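You operate a simulated robot arm through the tools that you are given. There is no shell and no other tool. Be economical: measure what you need, move in short steps, check, and stop when the job is done.

Carry out the task below with a simulated robot arm. There is one attempt and no reset: what you move stays moved.

JOB
Empty the sink strainer into the green tub and fit it back.
Fine: lay the lid before the mixer first, spill none on the counter, lid on again at the end.

Only the result counts: the job must be done as asked and must still hold three seconds after the hand-in. Knocking over, shifting, dropping, spilling or breaking anything else fails it. Lids that push on must go on centred and level and be pressed home; caps that screw on are set level and turned clockwise until they are tight.

ROBOT AND FRAMES
A 6-joint arm with a two-finger parallel gripper, fixed in place. Base frame: the origin is at the foot of the arm, x ahead of it, y to its left, z up. Readings come in m, degrees, newtons and seconds.
With the tool pointing down near the work surface it reaches from about 0.32 to 0.7 m from the base axis. Its first joint turns from -166.0 to 166.0 degrees. Payload 4.1 kg.
The TCP is the grasp point between the finger pads, 0.023 m short of the fingertips. In the tool frame z runs along the fingers and y along their closing line. The gripper opens to 0.094 m. The fingers are 0.038 m wide and 0.01 m thick; the gripper's body (0.054 by 0.096 m) begins 0.039 m behind the TCP.
Orientation is that of the tool frame in the base frame, as [roll, pitch, yaw] about the fixed x, y, z axes, in that order (R = Rz(yaw) Ry(pitch) Rx(roll)). With the fingers straight down and closing along the base's y, the tool's x points along the base's -x, its y along +y and its z along -z.

CONTROLS
- The arm moves only by the tool step_arm. Its argument "deltas" is a list that holds one entry, the list of rows, each a list of 7 numbers: the turn, a rotation vector about the base's x, y, z in degrees, then the shift along the base's x, y, z in m, then the closure in counts, from 0 (fully open) to 255 (shut). In form: [[[wx, wy, wz, tx, ty, tz, fingers], ...]]. A call has 1 to 20 rows; each row is the pose to reach, as a shift and turn from the pose commanded when the call began. Each row takes 0.2 s and may step no farther than 0.05 m and 8.6 degrees from the row before; otherwise, or with a gripper value out of range, the whole call is refused. A pose out of reach is approached as far as the arm can. The call stops where the force on the tool passes 40 N (or 10 N more than at its start, if that is more) or the arm is blocked; 0.2 s more then pass. The fingers move at their own pace (about 0.045 m/s each) and stop on an object; they squeeze with about 44 N. The grip force told is the motor's: it shows also when the fingers shut on nothing. Time passes only in rows, and 0.2 s behind the last, so rows that repeat a pose let the fingers close. It gives the time, the measured TCP pose, the force on the tool (base axes), the opening and the grip force at its end, in the units of the frame above (readings bear some noise), with the torque about the TCP (base axes, N m) and any sound that the robot's microphone picked up, and new pictures: "show" is both (left out), scene, wrist or none.
- Cameras (640 x 400 px; columns grow to the right, rows downward): "scene" is fixed at [0.0504, 0.5007, 1.6795]; the picture's right is [-0.78, -0.62, 0.00], its down [-0.58, 0.72, -0.37] and it looks along [0.23, -0.29, -0.93] (base axes); focal length 214 px, centre (320, 200). "wrist" rides on the gripper at [0.086, 0.016, -0.075] in the tool frame; the picture's right is [-0.18, 0.98, 0.00], its down [-0.58, -0.11, -0.81] and it looks along [-0.79, -0.15, 0.59] (tool axes); focal length 243 px, centre (320, 200). There is no depth. A picture from a camera that has moved, and an enlarged one, comes with that camera's place and axes in the base frame and with its lens.
- move_column(by): slides the trunk up (or, below 0, down) by that many m; the arm rides with it, the base frame stays. It gives what a move gives, with no picture.
- enlarge(camera, box): a new picture of the part [left, top, right, bottom] of that camera's present view, enlarged. The clock stands still meanwhile.
- finish_job(): hands the job in; it is judged then, once.

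Work in short steps. Places have to be worked out from the pictures, the camera data and where the tool is seen: move nearer, look again, correct. Check each grasp and each placing, and mend what went wrong. You have 120 turns and 200 pictures in all, those below and enlarged ones among them. Open the gripper and draw the arm clear of the work before you hand the job in, unless the task says otherwise; then end with one line.

The tools are called after "Emit:" as a command line: name --argument value ..., lists and objects as JSON in quotes. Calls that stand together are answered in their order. step_arm: Moves the arm, as the interface text tells. Its arguments: {"type":"object","properties":{"deltas":{"type":"array"},"show":{"type":"string","enum":["both","scene","wrist","none"]}},"required":["deltas"]} The other tools are called the same way: move_column (by) slides the trunk up or down; enlarge (camera, box) takes an enlarged picture of a part of a camera's view; finish_job () hands the job in.

At the start:

```text
clock: 0.0
tool_pos: [0.2593, 0.2149, 1.3707]
ee_rot: [180.0, 0.0, 179.9]
ft_force: [-0.4, -1.0, 0.2]
ft_torque: [-0.04, 0.0, 0.03]
width: 0.094
gripper_force: 0.2
trunk travel left (down, up): [-0.5, 0.09]
```

scene: 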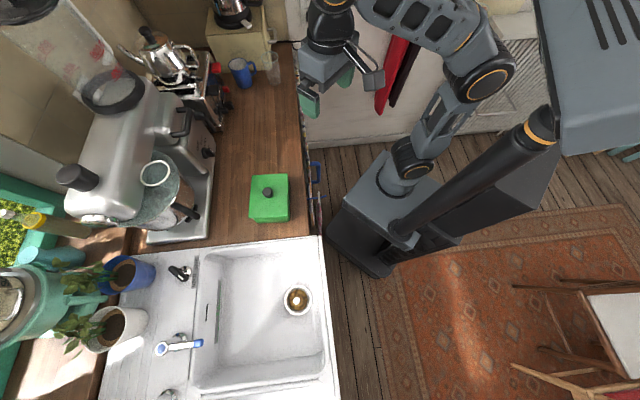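
wrist: 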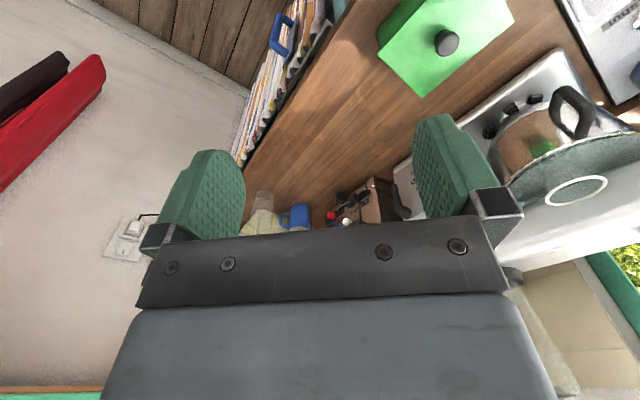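

I'll take a closer look at the working areas before moving.

Emit:
enlarge --camera "scene" --box '[0, 200, 340, 400]'

Emit:
enlarge --camera "scene" --box '[0, 0, 340, 240]'

Emit:
enlarge --camera "scene" --box '[260, 265, 340, 335]'

```text
1.88 times, centred on (170, 300) of scene
camera zoom: at [0.0504, 0.5007, 1.6795], right [-0.78, -0.62, 0.0], down [-0.58, 0.72, -0.37], along [0.23, -0.29, -0.93], focal length 404 px, centre (602, 12)
```

zoom: 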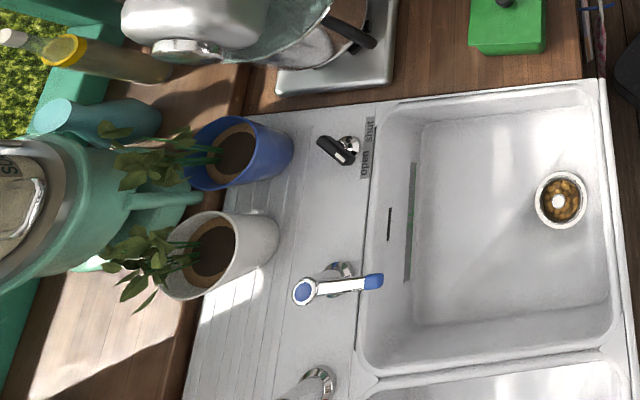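

```text
1.67 times, centred on (170, 120) of scene
camera zoom: at [0.0504, 0.5007, 1.6795], right [-0.78, -0.62, 0.0], down [-0.58, 0.72, -0.37], along [0.23, -0.29, -0.93], focal length 358 px, centre (570, 333)
```

zoom: 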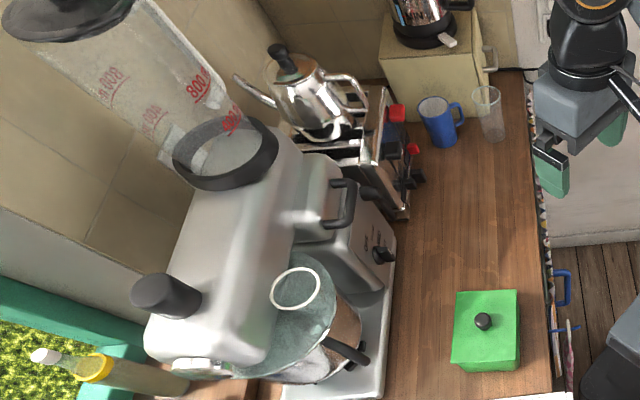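

```text
5.71 times, centred on (300, 300) of scene
camera zoom: at [0.0504, 0.5007, 1.6795], right [-0.78, -0.62, 0.0], down [-0.58, 0.72, -0.37], along [0.23, -0.29, -0.93], focal length 1226 px, centre (434, -371)
```

zoom: 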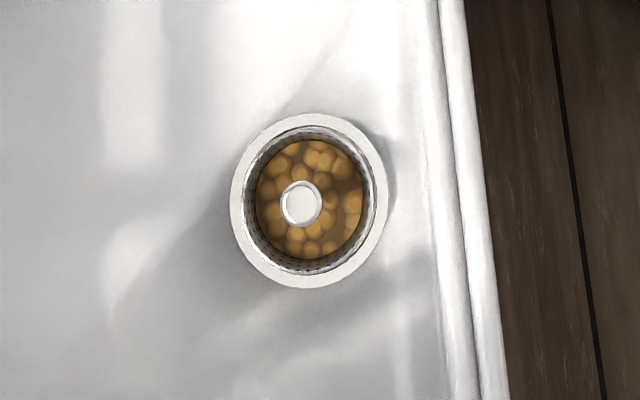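

The knob of the green tub triangulates to about (0.36, 0.39, 1.045). I'll move above it with clearance and look again.

Emit:
step_arm --deltas '[[[0, 0, 0, 0.016, 0.029, -0.03, 0], [0, 0, 0, 0.032, 0.058, -0.06, 0], [0, 0, 0, 0.048, 0.086, -0.09, 0], [0, 0, 0, 0.065, 0.115, -0.12, 0], [0, 0, 0, 0.08, 0.144, -0.15, 0], [0, 0, 0, 0.098, 0.173, -0.18, 0], [0, 0, 0, 0.098, 0.173, -0.18, 0]]]'

```text
clock: 1.6
tool_pos: [0.3562, 0.3893, 1.1929]
ee_rot: [-179.9, 0.0, -179.9]
ft_force: [0.4, 0.3, 0.2]
ft_torque: [-0.01, -0.02, 0.02]
width: 0.094
gripper_force: 0.0
trunk travel left (down, up): [-0.5, 0.09]
camera wrist: at [0.2699, 0.4055, 1.2662], right [0.18, 0.98, 0.0], down [0.58, -0.11, 0.81], along [0.79, -0.15, -0.59], focal length 243 px, centre (320, 200)
```

scene: 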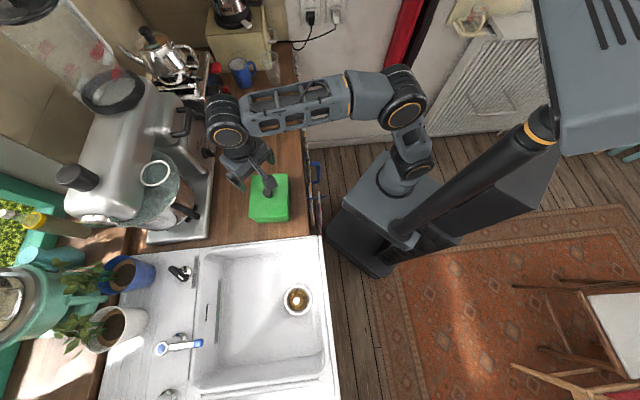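
wrist: 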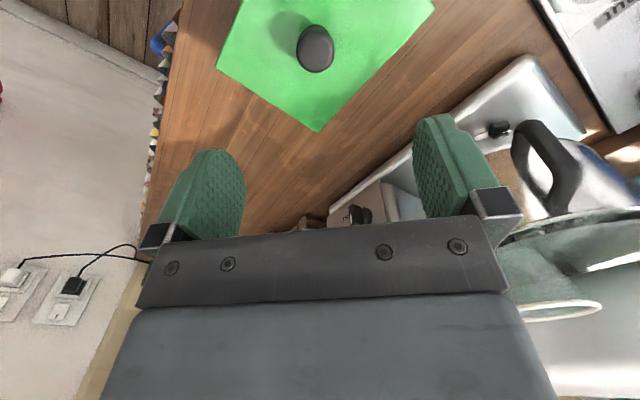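

The knob sits at about (0.356, 0.386). I'll descend part way and look at its height relative to the fingers.

Emit:
step_arm --deltas '[[[0, 0, 0, 0, -0.002, -0.04, 0], [0, 0, 0, 0, -0.003, -0.08, 0], [0, 0, 0, 0, -0.003, -0.12, 0], [0, 0, 0, 0, -0.003, -0.12, 0]]]'

```text
clock: 2.6
tool_pos: [0.3591, 0.384, 1.0712]
ee_rot: [-180.0, 0.0, 179.9]
ft_force: [-0.2, -1.0, 0.2]
ft_torque: [-0.02, -0.03, -0.04]
width: 0.0939
gripper_force: 0.0
trunk travel left (down, up): [-0.5, 0.09]
camera wrist: at [0.2711, 0.4007, 1.1451], right [0.18, 0.98, 0.0], down [0.58, -0.11, 0.81], along [0.79, -0.15, -0.59], focal length 243 px, centre (320, 200)
```

scene: 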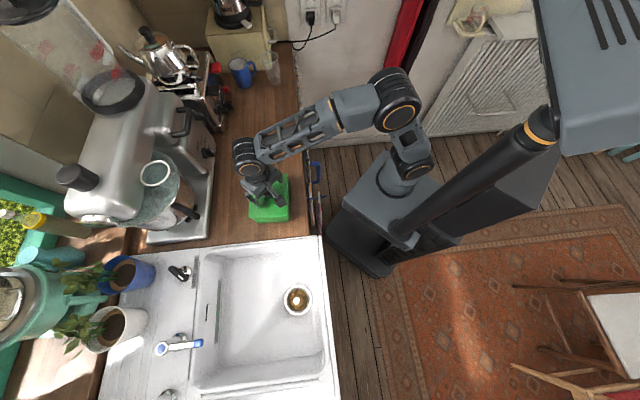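
wrist: 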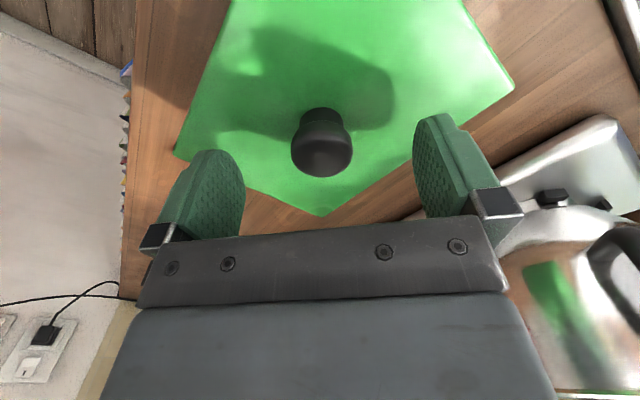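

The knob spans roughly z 1.012–1.055, so I'll lower to TCP 1.041 and close on its head.

Emit:
step_arm --deltas '[[[0, 0, 0, 0, 0, -0.015, 0], [0, 0, 0, 0, 0, -0.03, 0], [0, 0, 0, 0, 0, -0.03, 150], [0, 0, 0, 0, 0, -0.03, 255], [0, 0, 0, 0, 0, -0.03, 255], [0, 0, 0, 0, 0, -0.03, 255], [0, 0, 0, 0, 0, -0.03, 255]]]'

```text
clock: 3.2
tool_pos: [0.3595, 0.385, 1.0552]
ee_rot: [179.3, 0.7, 180.0]
ft_force: [-1.2, -2.4, 18.3]
ft_torque: [-0.99, 0.38, -0.13]
width: 0.094
gripper_force: 0.0
trunk travel left (down, up): [-0.5, 0.09]
stopped in row 2: the force on the tool passed its limit at 52 N (the readings are from after the stop); the commanded pose is now the measured one
camera wrist: at [0.2706, 0.4004, 1.1276], right [0.18, 0.98, 0.01], down [0.57, -0.12, 0.81], along [0.8, -0.14, -0.58], focal length 243 px, centre (320, 200)
```

scene: 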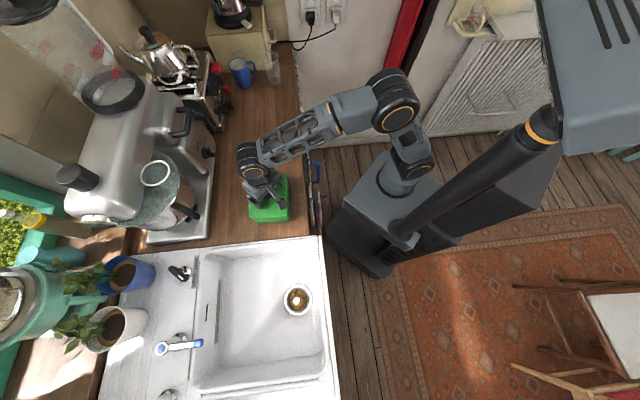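
wrist: 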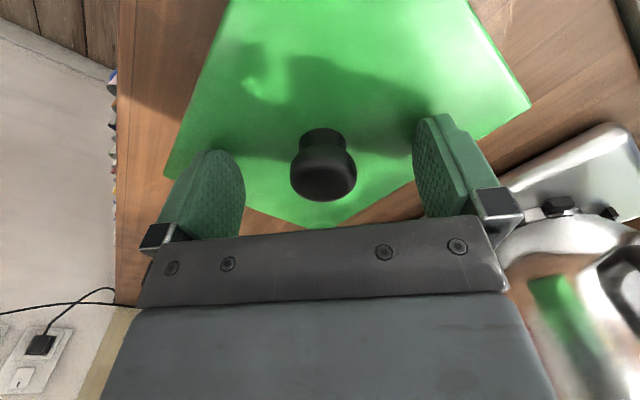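

Fingertips touched the lid at TCP 1.055, so the lid top is at about 1.032. I'll lift 4 mm, level the tool and close on the knob.

Emit:
step_arm --deltas '[[[-0.7, 0.7, 0, -0.001, 0, 0.004, 0], [-0.7, 0.7, 0, -0.001, 0, 0.004, 0], [-0.7, 0.7, 0, -0.001, 0, 0.004, 255], [-0.7, 0.7, 0, -0.001, 0, 0.004, 255], [-0.7, 0.7, 0, -0.001, 0, 0.004, 255], [-0.7, 0.7, 0, -0.001, 0, 0.004, 255], [-0.7, 0.7, 0, -0.001, 0, 0.004, 255], [-0.7, 0.7, 0, -0.001, 0, 0.004, 255]]]' --show "wrist"

```text
clock: 5.0
tool_pos: [0.3586, 0.3848, 1.0554]
ee_rot: [-179.7, -0.2, -179.9]
ft_force: [-0.4, 0.3, -0.1]
ft_torque: [0.01, -0.03, 0.04]
width: 0.0305
gripper_force: 44.0
trunk travel left (down, up): [-0.5, 0.09]
camera wrist: at [0.2717, 0.4024, 1.13], right [0.18, 0.98, 0.0], down [0.58, -0.11, 0.8], along [0.79, -0.15, -0.59], focal length 243 px, centre (320, 200)
```

wrist: 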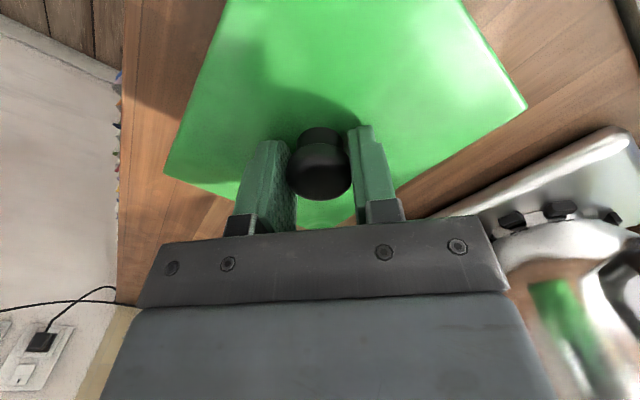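

Knob gripped at 30.5 mm (TCP z 1.0554 while the lid is seated). I'll lift it straight up slowly.

Emit:
step_arm --deltas '[[[0, 0, 0, 0, 0, 0.005, 255], [0, 0, 0, 0, 0, 0.012, 255], [0, 0, 0, 0, 0, 0.025, 255], [0, 0, 0, 0, 0, 0.05, 255], [0, 0, 0, 0, 0, 0.08, 255], [0, 0, 0, 0, 0, 0.08, 255]]]'

```text
clock: 6.4
tool_pos: [0.3591, 0.3873, 1.1334]
ee_rot: [-179.8, -0.3, -179.9]
ft_force: [0.3, 0.4, -1.1]
ft_torque: [-0.01, 0.05, 0.02]
width: 0.0305
gripper_force: 43.8
trunk travel left (down, up): [-0.5, 0.09]
camera wrist: at [0.2714, 0.4037, 1.2084], right [0.18, 0.98, 0.0], down [0.58, -0.11, 0.8], along [0.79, -0.15, -0.59], focal length 243 px, centre (320, 200)
```

scene: 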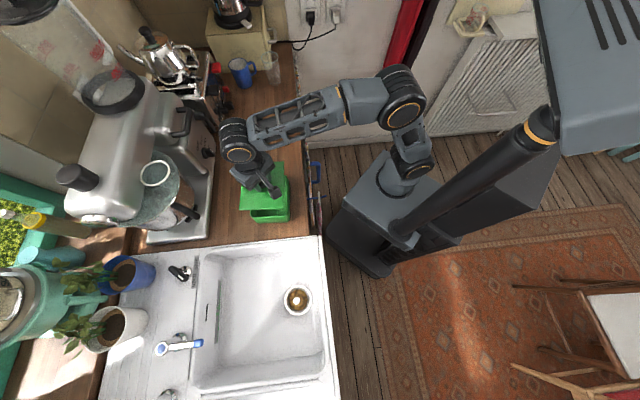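
wrist: 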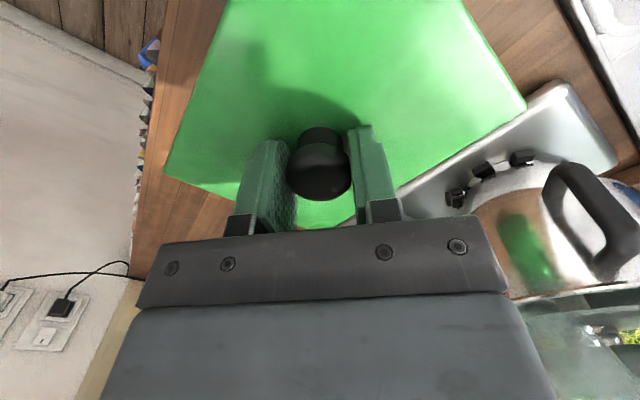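

The lid is off cleanly. I'll carry it to the free counter before the silver mixer, target about (0.558, 0.29), and look.

Emit:
step_arm --deltas '[[[0, 0, 0, 0.03, -0.015, 0.01, 255], [0, 0, 0, 0.065, -0.032, 0.01, 255], [0, 0, 0, 0.1, -0.049, 0.01, 255], [0, 0, 0, 0.135, -0.066, 0.01, 255], [0, 0, 0, 0.17, -0.083, 0.01, 255], [0, 0, 0, 0.2, -0.098, 0.01, 255], [0, 0, 0, 0.2, -0.098, -0.03, 255], [0, 0, 0, 0.2, -0.098, -0.03, 255]]]'

```text
clock: 8.2
tool_pos: [0.5604, 0.2887, 1.105]
ee_rot: [-179.9, -0.1, -179.9]
ft_force: [-0.8, 0.3, -1.7]
ft_torque: [0.01, -0.01, 0.03]
width: 0.0304
gripper_force: 44.1
trunk travel left (down, up): [-0.5, 0.09]
camera wrist: at [0.4736, 0.3048, 1.1787], right [0.18, 0.98, 0.0], down [0.58, -0.11, 0.8], along [0.79, -0.15, -0.59], focal length 243 px, centre (320, 200)
```

scene: 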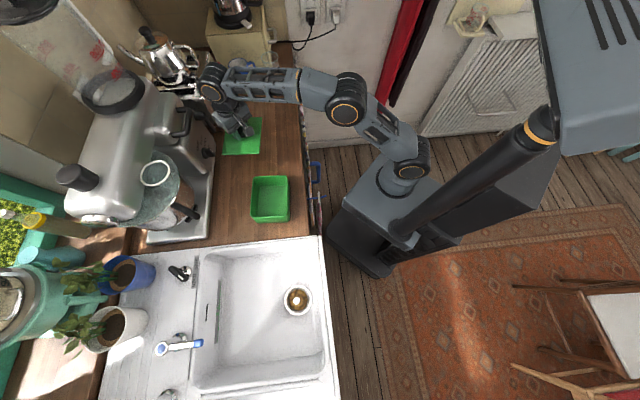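
wrist: 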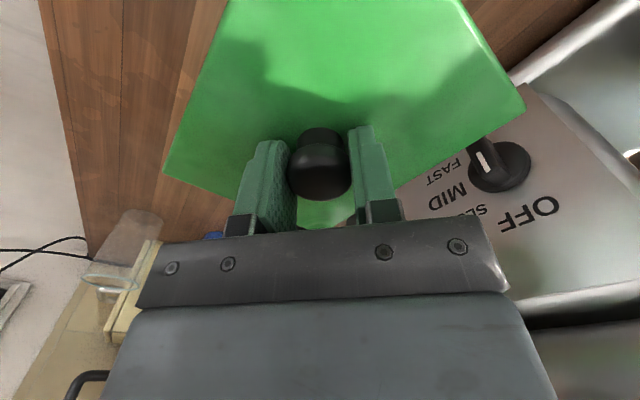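

The lid hovers before the mixer's control panel with clear space. I'll lower it carefully and watch for contact.

Emit:
step_arm --deltas '[[[0, 0, 0, 0, 0, -0.03, 255], [0, 0, 0, 0, 0, -0.06, 255], [0, 0, 0, 0, 0, -0.09, 255], [0, 0, 0, 0, 0, -0.105, 255], [0, 0, 0, 0, 0, -0.105, 255]]]'

```text
clock: 9.4
tool_pos: [0.5601, 0.2879, 0.9993]
ee_rot: [-179.8, -0.2, -179.9]
ft_force: [0.5, -0.1, -0.9]
ft_torque: [-0.01, -0.01, -0.02]
width: 0.0306
gripper_force: 43.8
trunk travel left (down, up): [-0.5, 0.09]
camera wrist: at [0.4721, 0.3043, 1.0742], right [0.18, 0.98, 0.0], down [0.58, -0.11, 0.8], along [0.79, -0.15, -0.59], focal length 243 px, centre (320, 200)
```

scene: 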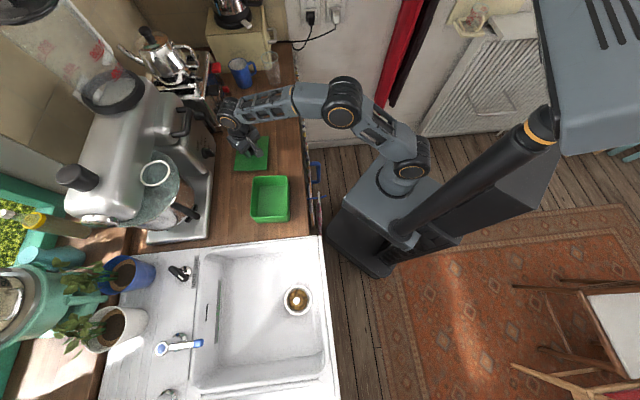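
wrist: 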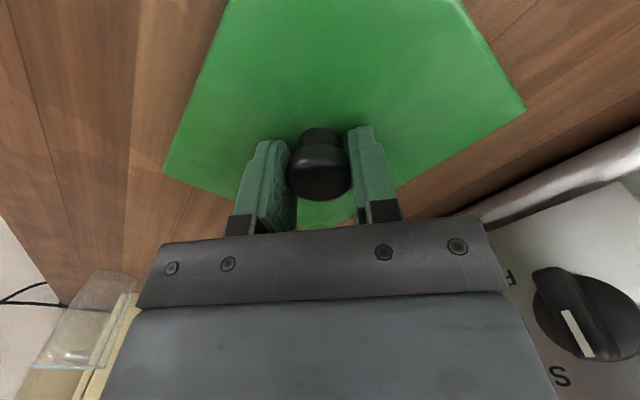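

Clear all around; going down in small steps until contact.

Emit:
step_arm --deltas '[[[0, 0, 0, 0, 0, -0.006, 255], [0, 0, 0, 0, 0, -0.012, 255], [0, 0, 0, 0, 0, -0.018, 255], [0, 0, 0, 0, 0, -0.023, 255], [0, 0, 0, 0, 0, -0.023, 255]]]' --show "wrist"

```text
clock: 10.4
tool_pos: [0.5598, 0.2888, 0.987]
ee_rot: [179.7, 0.7, -179.9]
ft_force: [0.0, -0.6, 15.0]
ft_torque: [-0.25, 0.91, 0.07]
width: 0.0306
gripper_force: 43.9
trunk travel left (down, up): [-0.5, 0.09]
stopped in row 5: the force on the tool passed its limit at 50 N (the readings are from after the stop); the commanded pose is now the measured one
camera wrist: at [0.472, 0.3047, 1.0603], right [0.18, 0.98, 0.01], down [0.57, -0.11, 0.81], along [0.8, -0.14, -0.58], focal length 243 px, centre (320, 200)
```

wrist: 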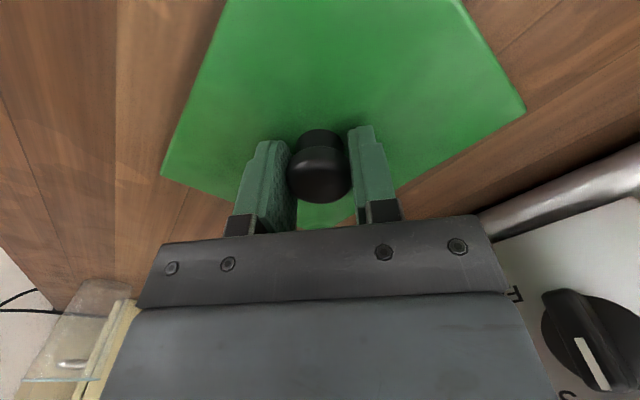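

The lid rests on the counter. I'll open and rise straight up.

Emit:
step_arm --deltas '[[[0, 0, 0, 0, 0, 0.001, 255], [0, 0, 0, 0, 0, 0.001, 0], [0, 0, 0, 0, 0, 0.001, 0], [0, 0, 0, 0, 0, 0.001, 0], [0, 0, 0, 0, 0, 0.001, 0], [0, 0, 0, 0, 0, 0.04, 0], [0, 0, 0, 0, 0, 0.08, 0], [0, 0, 0, 0, 0, 0.13, 0], [0, 0, 0, 0, 0, 0.18, 0], [0, 0, 0, 0, 0, 0.18, 0]]]'

```text
clock: 12.6
tool_pos: [0.5616, 0.2879, 1.1656]
ee_rot: [179.8, 0.4, -179.9]
ft_force: [0.0, -0.4, -0.3]
ft_torque: [0.02, -0.02, 0.01]
width: 0.0941
gripper_force: 0.1
trunk travel left (down, up): [-0.5, 0.09]
camera wrist: at [0.4737, 0.305, 1.2386], right [0.18, 0.98, 0.01], down [0.57, -0.11, 0.81], along [0.8, -0.14, -0.59], focal length 243 px, centre (320, 200)
```

scene: 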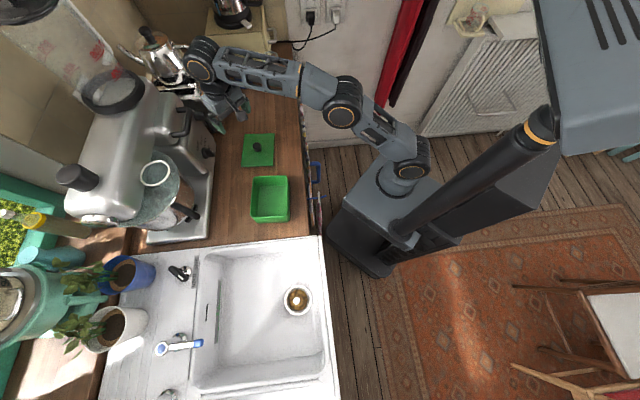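
wrist: 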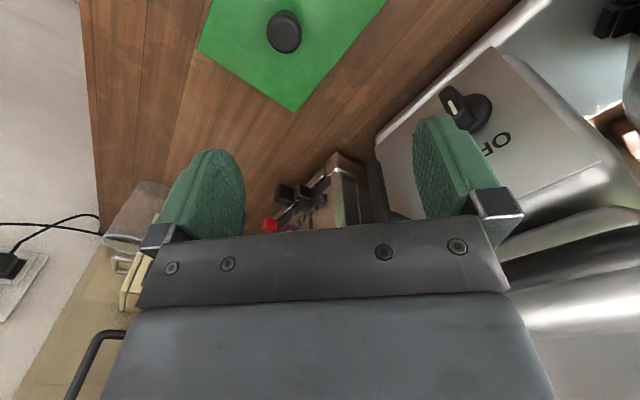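

The lid lies flat before the mixer. Now I'll travel at height toward the strainer in the sink, around (0.085, 0.58).

Emit:
step_arm --deltas '[[[0, 0, 0, -0.04, 0.025, 0.02, 0], [0, 0, 0, -0.08, 0.05, 0.03, 0], [0, 0, 0, -0.12, 0.075, 0.03, 0], [0, 0, 0, -0.16, 0.1, 0.03, 0], [0, 0, 0, -0.2, 0.125, 0.03, 0], [0, 0, 0, -0.24, 0.15, 0.03, 0], [0, 0, 0, -0.28, 0.175, 0.02, 0], [0, 0, 0, -0.32, 0.2, 0.01, 0], [0, 0, 0, -0.36, 0.225, 0.0, 0], [0, 0, 0, -0.4, 0.25, -0.01, 0], [0, 0, 0, -0.44, 0.275, -0.02, 0], [0, 0, 0, -0.475, 0.295, -0.03, 0], [0, 0, 0, -0.475, 0.295, -0.06, 0], [0, 0, 0, -0.475, 0.295, -0.06, 0]]]'

```text
refused: row 1 steps farther than a row can; nothing moved
```

The first row was slightly too long; resending with a shorter one.

Emit:
step_arm --deltas '[[[0, 0, 0, -0.035, 0.022, 0.01, 0], [0, 0, 0, -0.075, 0.047, 0.02, 0], [0, 0, 0, -0.115, 0.072, 0.03, 0], [0, 0, 0, -0.155, 0.097, 0.03, 0], [0, 0, 0, -0.195, 0.122, 0.03, 0], [0, 0, 0, -0.235, 0.147, 0.03, 0], [0, 0, 0, -0.275, 0.172, 0.02, 0], [0, 0, 0, -0.315, 0.197, 0.01, 0], [0, 0, 0, -0.355, 0.222, 0.0, 0], [0, 0, 0, -0.395, 0.247, -0.01, 0], [0, 0, 0, -0.435, 0.272, -0.02, 0], [0, 0, 0, -0.475, 0.295, -0.03, 0], [0, 0, 0, -0.475, 0.295, -0.06, 0], [0, 0, 0, -0.475, 0.295, -0.06, 0]]]'

```text
clock: 15.6
tool_pos: [0.0856, 0.5832, 1.1048]
ee_rot: [179.7, 0.5, -179.8]
ft_force: [0.0, 0.3, -0.5]
ft_torque: [0.05, -0.01, 0.02]
width: 0.0941
gripper_force: 0.1
trunk travel left (down, up): [-0.5, 0.09]
camera wrist: at [-0.002, 0.6007, 1.178], right [0.18, 0.98, 0.01], down [0.57, -0.11, 0.81], along [0.8, -0.14, -0.59], focal length 243 px, centre (320, 200)
```

scene: 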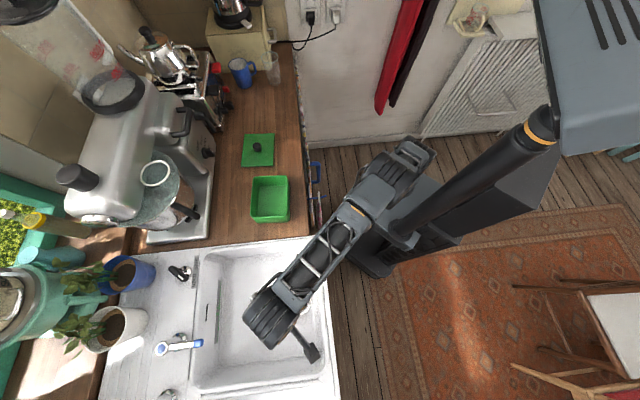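
wrist: 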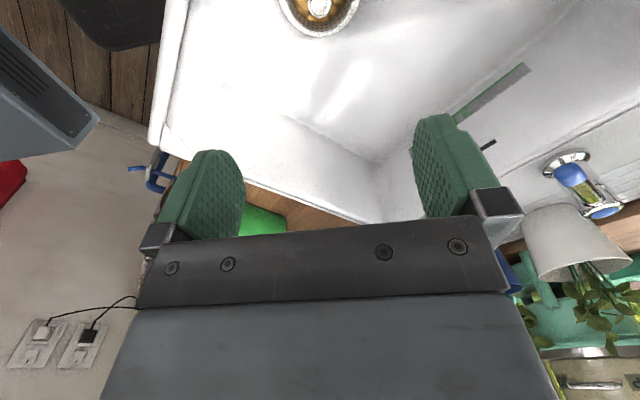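

The post is near (0.08, 0.585), z about 0.88. Descending to see better.

Emit:
step_arm --deltas '[[[0, 0, 0, -0.005, 0, -0.04, 0], [0, 0, 0, -0.005, 0, -0.08, 0], [0, 0, 0, -0.005, 0, -0.1, 0], [0, 0, 0, -0.005, 0, -0.1, 0]]]'

```text
clock: 16.6
tool_pos: [0.0801, 0.5845, 1.005]
ee_rot: [179.7, 0.5, -179.9]
ft_force: [-0.5, 0.5, 0.2]
ft_torque: [0.02, -0.02, 0.0]
width: 0.0939
gripper_force: 0.1
trunk travel left (down, up): [-0.5, 0.09]
camera wrist: at [-0.0081, 0.5996, 1.0788], right [0.18, 0.98, 0.01], down [0.57, -0.11, 0.81], along [0.8, -0.15, -0.58], focal length 243 px, centre (320, 200)
```

scene: 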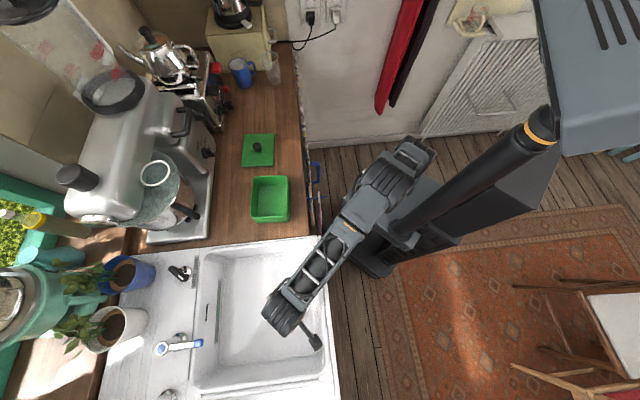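
wrist: 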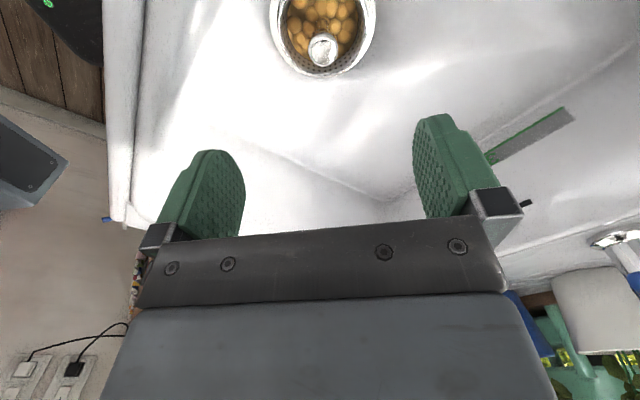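

Post top is around (0.082, 0.586, 0.86). Lowering to TCP 0.91 for another look.

Emit:
step_arm --deltas '[[[0.3, 0.5, 0, 0.001, 0.001, -0.04, 0], [0.3, 0.5, 0, 0.001, 0.001, -0.08, 0], [0.3, 0.5, 0, 0.001, 0.001, -0.095, 0], [0.3, 0.5, 0, 0.001, 0.001, -0.095, 0]]]'

Emit:
enlarge --camera "wrist" --box '[200, 0, 440, 200]'

```text
clock: 17.6
tool_pos: [0.0824, 0.5855, 0.9091]
ee_rot: [179.5, 0.1, -179.9]
ft_force: [0.0, -0.3, 0.0]
ft_torque: [0.01, -0.01, 0.0]
width: 0.0939
gripper_force: 0.0
trunk travel left (down, up): [-0.5, 0.09]
camera wrist: at [-0.0059, 0.6012, 0.9837], right [0.18, 0.98, 0.01], down [0.58, -0.12, 0.81], along [0.79, -0.14, -0.59], focal length 243 px, centre (320, 200)
```

scene: 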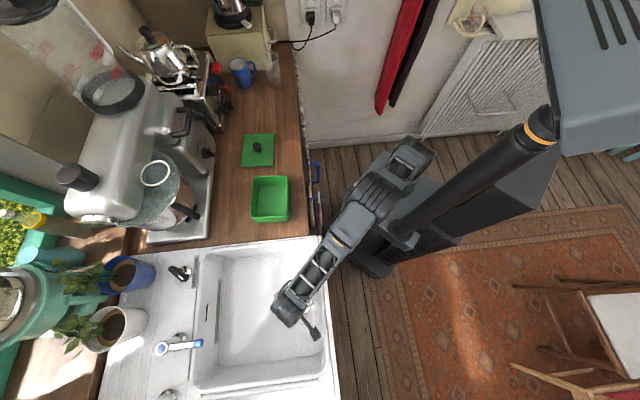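
wrist: 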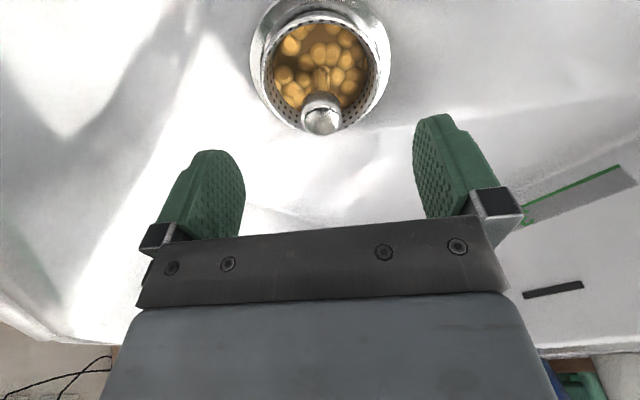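

```text
2.00 times, centred on (320, 100) of wrist
camera zoom: at [-0.0059, 0.6012, 0.9837], right [0.18, 0.98, 0.01], down [0.58, -0.12, 0.81], along [0.79, -0.14, -0.59], focal length 485 px, centre (320, 400)
```

zoom: 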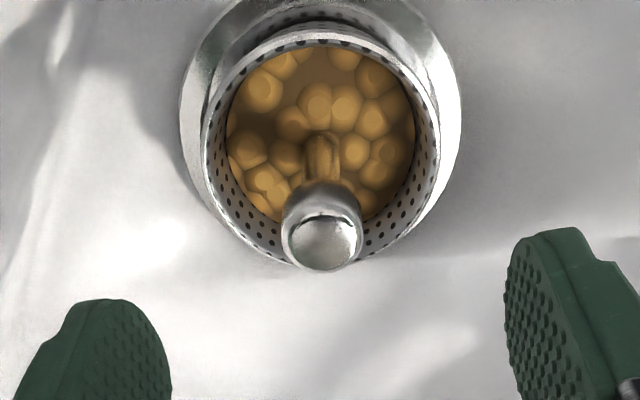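

The strainer has a headed post (top z≈0.86, rim z≈0.815). For pouring I want the tool to tilt outward over the tub with its camera side on top, so I'll rise a little and turn the yaw by −133° before grasping.

Emit:
step_arm --deltas '[[[0, 0, -8, 0, 0, 0.03, 0], [0, 0, -16, 0, 0, 0.06, 0], [0, 0, -24, 0, 0, 0.06, 0], [0, 0, -32, 0, 0, 0.06, 0], [0, 0, -40, 0, 0, 0.06, 0], [0, 0, -48, 0, 0, 0.06, 0], [0, 0, -56, 0, 0, 0.06, 0], [0, 0, -64, 0, 0, 0.06, 0], [0, 0, -72, 0, 0, 0.06, 0], [0, 0, -80, 0, 0, 0.06, 0], [0, 0, -88, 0, 0, 0.06, 0], [0, 0, -96, 0, 0, 0.06, 0], [0, 0, -104, 0, 0, 0.06, 0], [0, 0, -112, 0, 0, 0.06, 0], [0, 0, -120, 0, 0, 0.06, 0], [0, 0, -128, 0, 0, 0.06, 0], [0, 0, -133, 0, 0, 0.06, 0], [0, 0, -133, 0, 0, 0.06, 0]]]'

```text
clock: 20.8
tool_pos: [0.1998, 0.531, 0.9454]
ee_rot: [-173.5, -3.2, 75.8]
ft_force: [-21.2, 18.7, -6.8]
ft_torque: [-0.06, -0.05, 0.17]
width: 0.0832
gripper_force: 0.1
out of reach, approached as far as the arm can: row 11, 12, 13, 14, 15
trunk travel left (down, up): [-0.5, 0.09]
stopped in row 15: the force on the tool passed its limit at 84 N (the readings are from after the stop); the commanded pose is now the measured one
camera wrist: at [0.2421, 0.6059, 1.0217], right [0.9, -0.41, -0.12], down [-0.17, -0.6, 0.78], along [-0.39, -0.68, -0.61], focal length 243 px, centre (320, 200)
```

scene: 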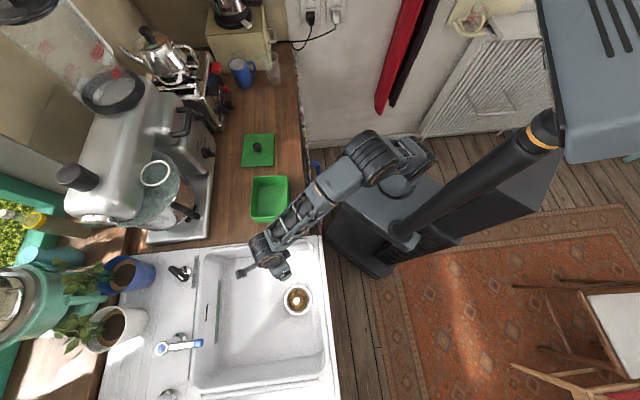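
wrist: 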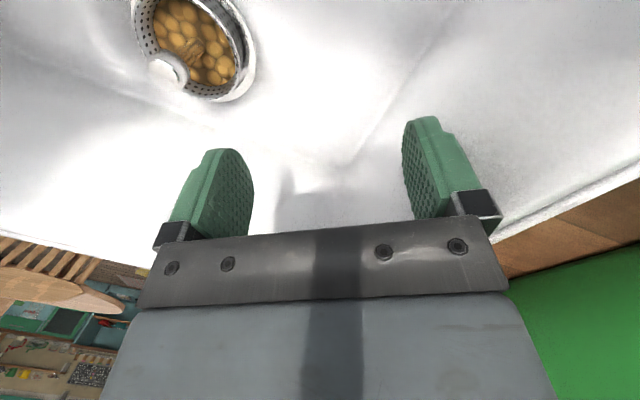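

The yaw limit stopped it short and the fingers pushed against the sink's side wall; nothing else moved. I'll back off from the wall, level the tool and use a less extreme yaw.

Emit:
step_arm --deltas '[[[0, 0, 0, -0.02, 0.018, 0.01, 0], [0, 0, 0, -0.04, 0.036, 0.04, 0], [-2.3, -2.7, 0, -0.05, 0.04, 0.08, 0], [-4.7, -5.5, 0, -0.06, 0.04, 0.12, 0], [-4.7, -5.5, 0, -0.06, 0.04, 0.12, 0]]]' --show "scene"

```text
clock: 22.0
tool_pos: [0.2227, 0.5426, 1.0566]
ee_rot: [-177.9, -0.4, 79.5]
ft_force: [0.8, 0.5, 0.4]
ft_torque: [0.01, 0.01, -0.03]
width: 0.094
gripper_force: 0.0
out of reach, approached as far as the arm can: row 1, 2, 3, 4, 5
trunk travel left (down, up): [-0.5, 0.09]
```

scene: 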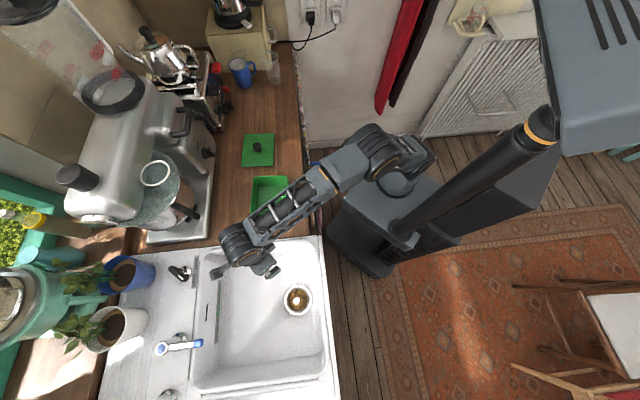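

Clear of the wall. Now I'll turn the yaw back by +31° (within reach) and return above the strainer.

Emit:
step_arm --deltas '[[[0, 0, 8, 0, 0, 0, 0], [0, 0, 16, 0, 0, 0, 0], [0, 0, 24, -0.02, 0.005, 0, 0], [0, 0, 31, -0.04, 0.01, 0, 0], [0, 0, 31, -0.058, 0.015, 0, 0], [0, 0, 31, -0.058, 0.015, 0, 0]]]'

```text
clock: 23.4
tool_pos: [0.1648, 0.5544, 1.0575]
ee_rot: [-177.7, -0.4, 110.6]
ft_force: [-0.1, -0.6, -1.2]
ft_torque: [0.01, -0.03, -0.01]
width: 0.0941
gripper_force: 0.1
trunk travel left (down, up): [-0.5, 0.09]
camera wrist: at [0.1508, 0.6422, 1.1323], right [0.98, 0.17, -0.04], down [0.13, -0.58, 0.81], along [0.12, -0.8, -0.59], focal length 243 px, centre (320, 200)
```

scene: 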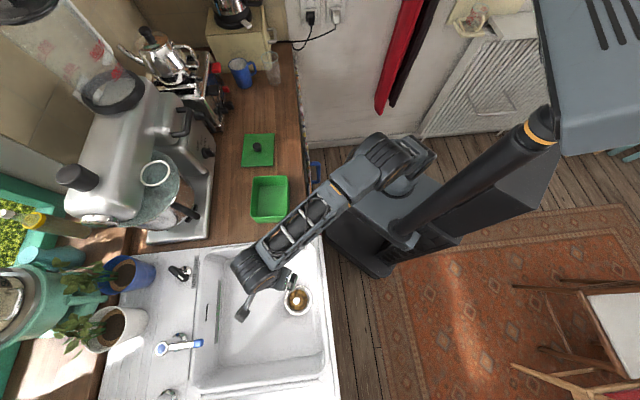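
wrist: 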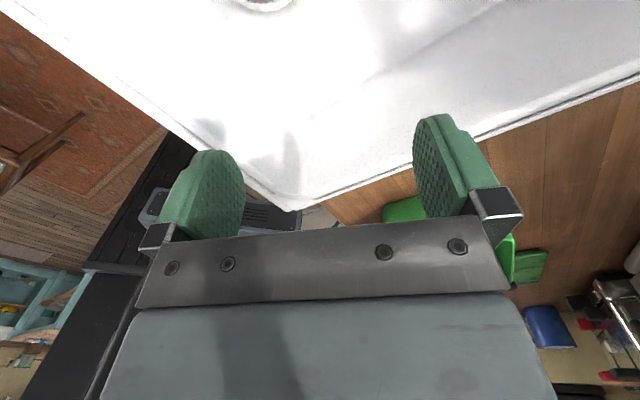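

Yaw is now 110.6° and reachable. Levelling and moving above the post, then down to TCP 0.92.

Emit:
step_arm --deltas '[[[0.44, -2.28, 0, -0.04, 0.015, 0, 0], [0.44, -2.28, 0, -0.083, 0.032, 0, 0], [0.44, -2.28, 0, -0.083, 0.032, -0.045, 0], [0.44, -2.28, 0, -0.083, 0.032, -0.09, 0], [0.44, -2.28, 0, -0.083, 0.032, -0.137, 0], [0.44, -2.28, 0, -0.083, 0.032, -0.137, 0]]]'

```text
clock: 24.8
tool_pos: [0.0817, 0.5861, 0.9227]
ee_rot: [179.9, -0.1, 110.6]
ft_force: [0.2, -0.2, 0.2]
ft_torque: [0.03, -0.01, 0.03]
width: 0.0938
gripper_force: 0.0
trunk travel left (down, up): [-0.5, 0.09]
camera wrist: at [0.0659, 0.6721, 0.9962], right [0.98, 0.17, 0.0], down [0.1, -0.58, 0.81], along [0.14, -0.79, -0.59], focal length 243 px, centre (320, 200)
```

scene: 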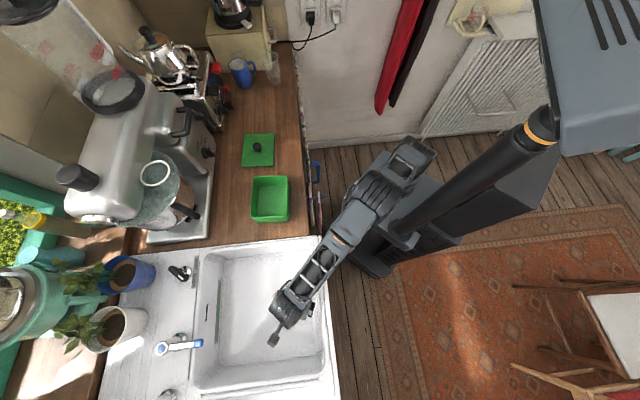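
wrist: 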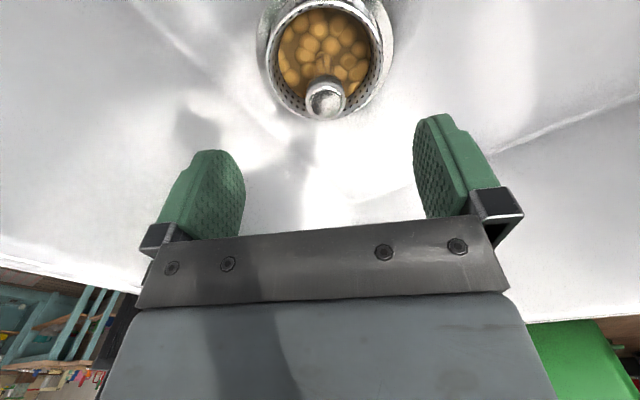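

The post centre is about (0.0837, 0.587), head top ≈0.855. I'll lower to TCP 0.85 and close.

Emit:
step_arm --deltas '[[[0, 0, 0, 0.002, 0.001, -0.03, 0], [0, 0, 0, 0.002, 0.001, -0.055, 0], [0, 0, 0, 0.002, 0.001, -0.073, 0], [0, 0, 0, 0.002, 0.001, -0.073, 0]]]' --show "wrist"

Emit:
enlarge --camera "wrist" --box '[200, 60, 440, 210]'

```text
clock: 25.8
tool_pos: [0.0837, 0.5866, 0.849]
ee_rot: [179.9, 0.0, 110.6]
ft_force: [0.0, -0.1, -0.2]
ft_torque: [-0.04, 0.02, 0.02]
width: 0.0942
gripper_force: 0.0
trunk travel left (down, up): [-0.5, 0.09]
camera wrist: at [0.068, 0.6741, 0.9233], right [0.98, 0.17, 0.0], down [0.1, -0.58, 0.81], along [0.14, -0.79, -0.59], focal length 243 px, centre (320, 200)
```

wrist: 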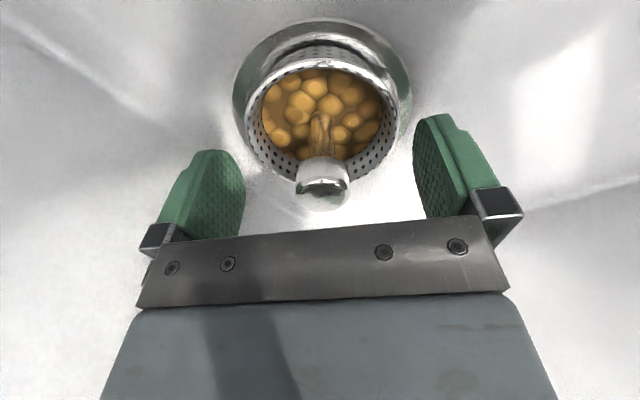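

```text
2.67 times, centred on (320, 135) of wrist
camera zoom: at [0.068, 0.6741, 0.9233], right [0.98, 0.17, 0.0], down [0.1, -0.58, 0.81], along [0.14, -0.79, -0.59], focal length 647 px, centre (320, 373)
```

zoom: 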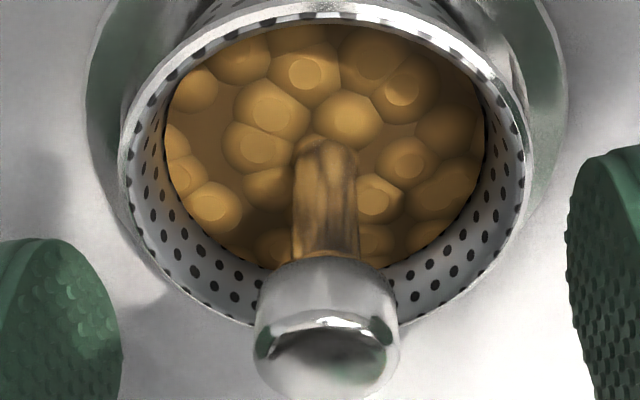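

The TCP projects at pixel (320,181), right in the middle of the post head. Closing.

Emit:
step_arm --deltas '[[[0, 0, 0, 0, 0, 0, 120], [0, 0, 0, 0, 0, 0, 255], [0, 0, 0, 0, 0, 0, 255], [0, 0, 0, 0, 0, 0, 255], [0, 0, 0, 0, 0, 0, 255], [0, 0, 0, 0, 0, 0, 255]]]' --show "wrist"

```text
clock: 27.2
tool_pos: [0.0851, 0.5875, 0.85]
ee_rot: [179.9, 0.0, 110.6]
ft_force: [0.9, 0.4, 0.7]
ft_torque: [0.05, 0.06, 0.01]
width: 0.0232
gripper_force: 43.5
trunk travel left (down, up): [-0.5, 0.09]
camera wrist: at [0.0679, 0.6741, 0.9238], right [0.98, 0.17, 0.0], down [0.1, -0.58, 0.81], along [0.14, -0.79, -0.59], focal length 243 px, centre (320, 200)
```

wrist: 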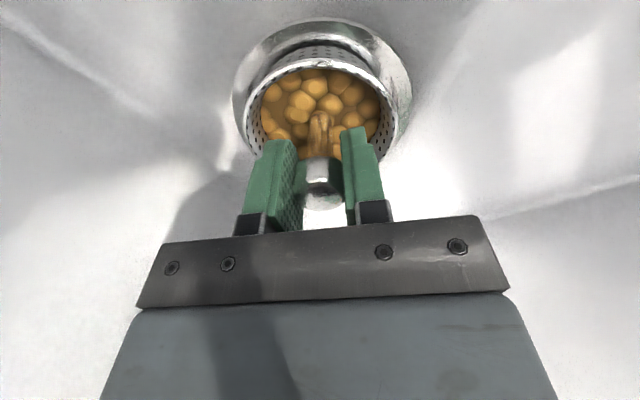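

Gripped (23.2 mm, seated TCP z 0.850 at (0.085, 0.587)). Lifting slowly straight up.

Emit:
step_arm --deltas '[[[0, 0, 0, 0, 0, 0.005, 255], [0, 0, 0, 0, 0, 0.015, 255], [0, 0, 0, 0, 0, 0.03, 255], [0, 0, 0, 0, 0, 0.05, 255], [0, 0, 0, 0, 0, 0.07, 255], [0, 0, 0, 0, 0, 0.1, 255], [0, 0, 0, 0, 0, 0.1, 255]]]'

```text
clock: 28.8
tool_pos: [0.0837, 0.5871, 0.9489]
ee_rot: [180.0, 0.0, 110.7]
ft_force: [0.3, -0.8, -0.3]
ft_torque: [0.02, -0.01, -0.02]
width: 0.0233
gripper_force: 44.0
trunk travel left (down, up): [-0.5, 0.09]
camera wrist: at [0.0671, 0.6741, 1.0229], right [0.98, 0.17, 0.0], down [0.1, -0.58, 0.81], along [0.14, -0.79, -0.59], focal length 243 px, centre (320, 200)
```

scene: 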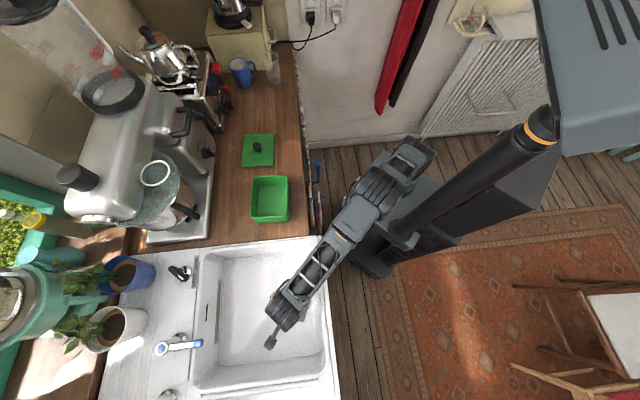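
wrist: 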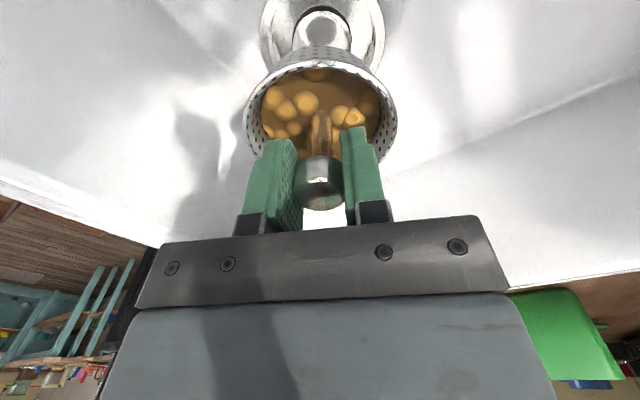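

The strainer came out, full, and it is a conical cup. I'll raise it to 1.17 and carry it toward the tub with the yaw turning along.

Emit:
step_arm --deltas '[[[0, 0, 0, 0, 0, 0.035, 255], [0, 0, 0, 0, 0, 0.075, 255], [0, 0, 0, 0, 0, 0.115, 255], [0, 0, 0, 0, 0, 0.155, 255], [0, 0, 0, 0, 0, 0.195, 255], [0, 0, 0, 0, 0, 0.221, 255], [0, 0, -4, 0.033, -0.017, 0.221, 255], [0, 0, -8, 0.066, -0.034, 0.221, 255], [0, 0, -12, 0.099, -0.05, 0.221, 255], [0, 0, -16, 0.132, -0.067, 0.221, 255], [0, 0, -20, 0.165, -0.083, 0.221, 255], [0, 0, -24, 0.198, -0.1, 0.221, 255], [0, 0, -28, 0.231, -0.117, 0.221, 255], [0, 0, -32, 0.264, -0.134, 0.221, 255], [0, 0, -35, 0.289, -0.146, 0.221, 255], [0, 0, -35, 0.289, -0.146, 0.221, 255]]]'

```text
clock: 32.2
tool_pos: [0.3727, 0.441, 1.1688]
ee_rot: [179.8, 0.0, 75.5]
ft_force: [0.7, -0.3, -0.5]
ft_torque: [0.0, -0.02, 0.0]
width: 0.0236
gripper_force: 44.0
trunk travel left (down, up): [-0.5, 0.09]
camera wrist: at [0.4095, 0.5213, 1.2431], right [0.91, -0.42, 0.0], down [-0.25, -0.54, 0.81], along [-0.34, -0.73, -0.59], focal length 243 px, centre (320, 200)
```

scene: 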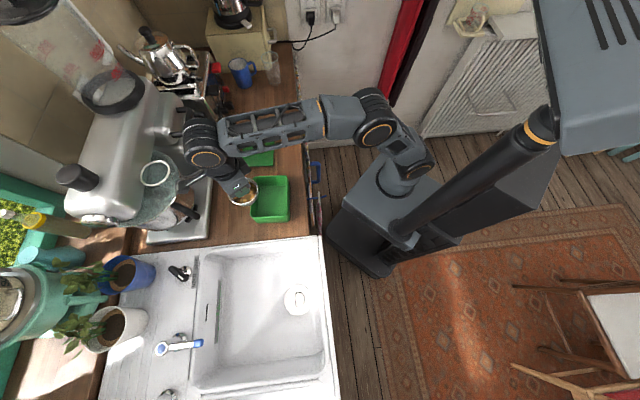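
wrist: 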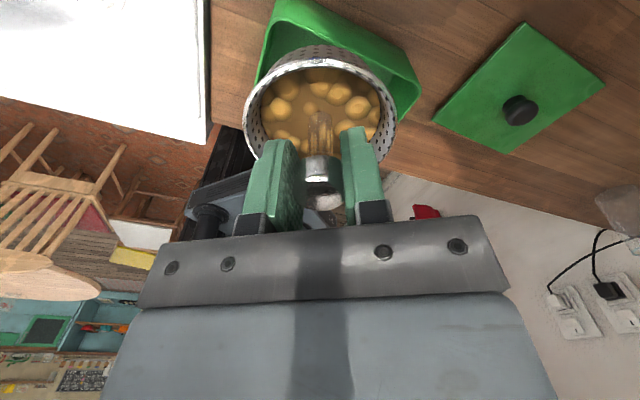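

The full strainer is over the far side of the tub. Let me measure the tub opening and the rim height in the scene view before tilting.

Emit:
enlarge --camera "scene" --box '[210, 150, 310, 240]'

Emit:
enlarge --camera "wrist" --box '[220, 0, 440, 220]'

```text
4.44 times, centred on (260, 195) of scene
camera zoom: at [0.0504, 0.5007, 1.6795], right [-0.78, -0.62, 0.0], down [-0.58, 0.72, -0.37], along [0.23, -0.29, -0.93], focal length 953 px, centre (587, 222)
```

zoom: 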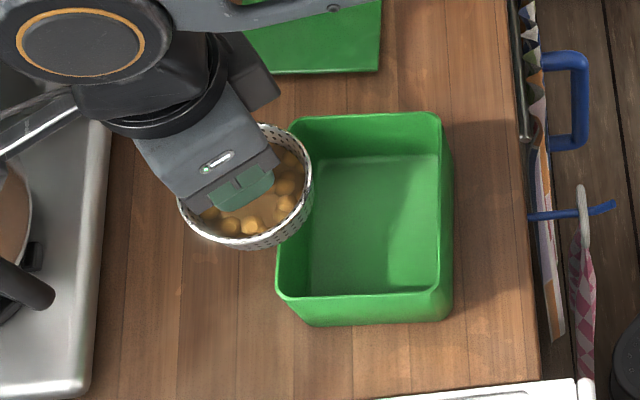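

```text
1.82 times, centred on (330, 110) of wrist
camera zoom: at [0.4095, 0.5213, 1.2431], right [0.91, -0.42, 0.0], down [-0.25, -0.54, 0.81], along [-0.34, -0.73, -0.59], focal length 441 px, centre (302, 364)
```

zoom: 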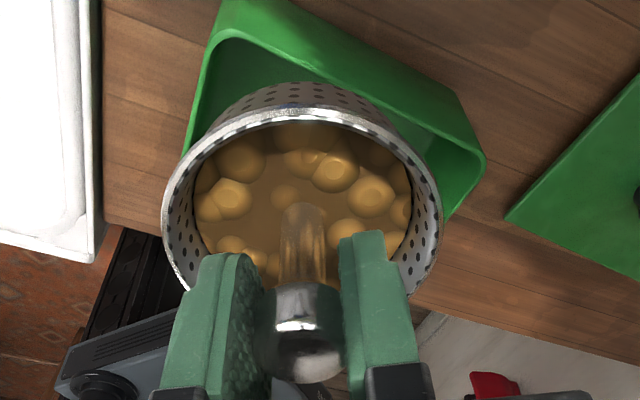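

Tub opening centre is (0.355, 0.3875), half-sizes about 0.055×0.07, rim z≈1.025. I'll tilt the first 32° while shifting so the lower lip stays over the tub's middle.

Emit:
step_arm --deltas '[[[7.74, -2.0, 0, -0.003, -0.0106, -0.01, 255], [15.5, -4, 0, -0.004, -0.0158, -0.02, 255], [23.2, -6, 0, -0.0056, -0.0218, -0.03, 255], [31, -8, 0, -0.0073, -0.0282, -0.039, 255], [31, -8, 0, -0.0073, -0.0282, -0.039, 255]]]'

```text
clock: 33.4
tool_pos: [0.3659, 0.413, 1.1303]
ee_rot: [179.7, -32.0, 75.5]
ft_force: [-0.9, -0.4, -1.6]
ft_torque: [-0.02, -0.02, 0.01]
width: 0.0233
gripper_force: 44.2
trunk travel left (down, up): [-0.5, 0.09]
camera wrist: at [0.389, 0.4412, 1.2387], right [0.91, -0.4, -0.1], down [-0.34, -0.86, 0.37], along [-0.23, -0.31, -0.92], focal length 243 px, centre (320, 200)
```

scene: 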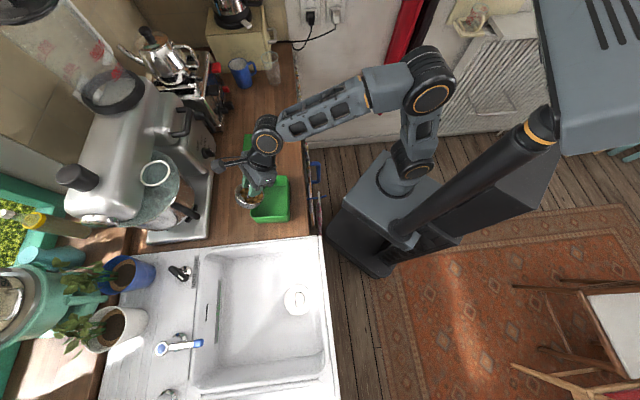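
wrist: 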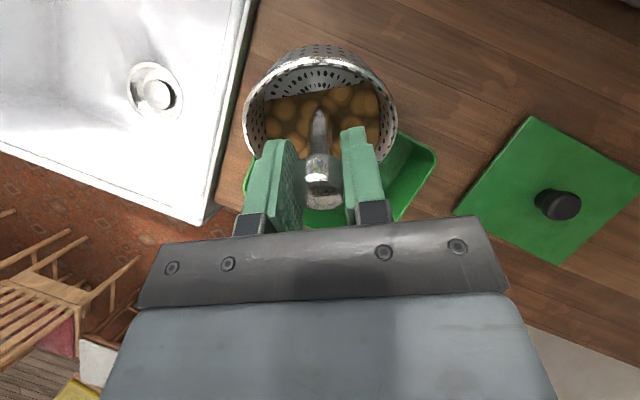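

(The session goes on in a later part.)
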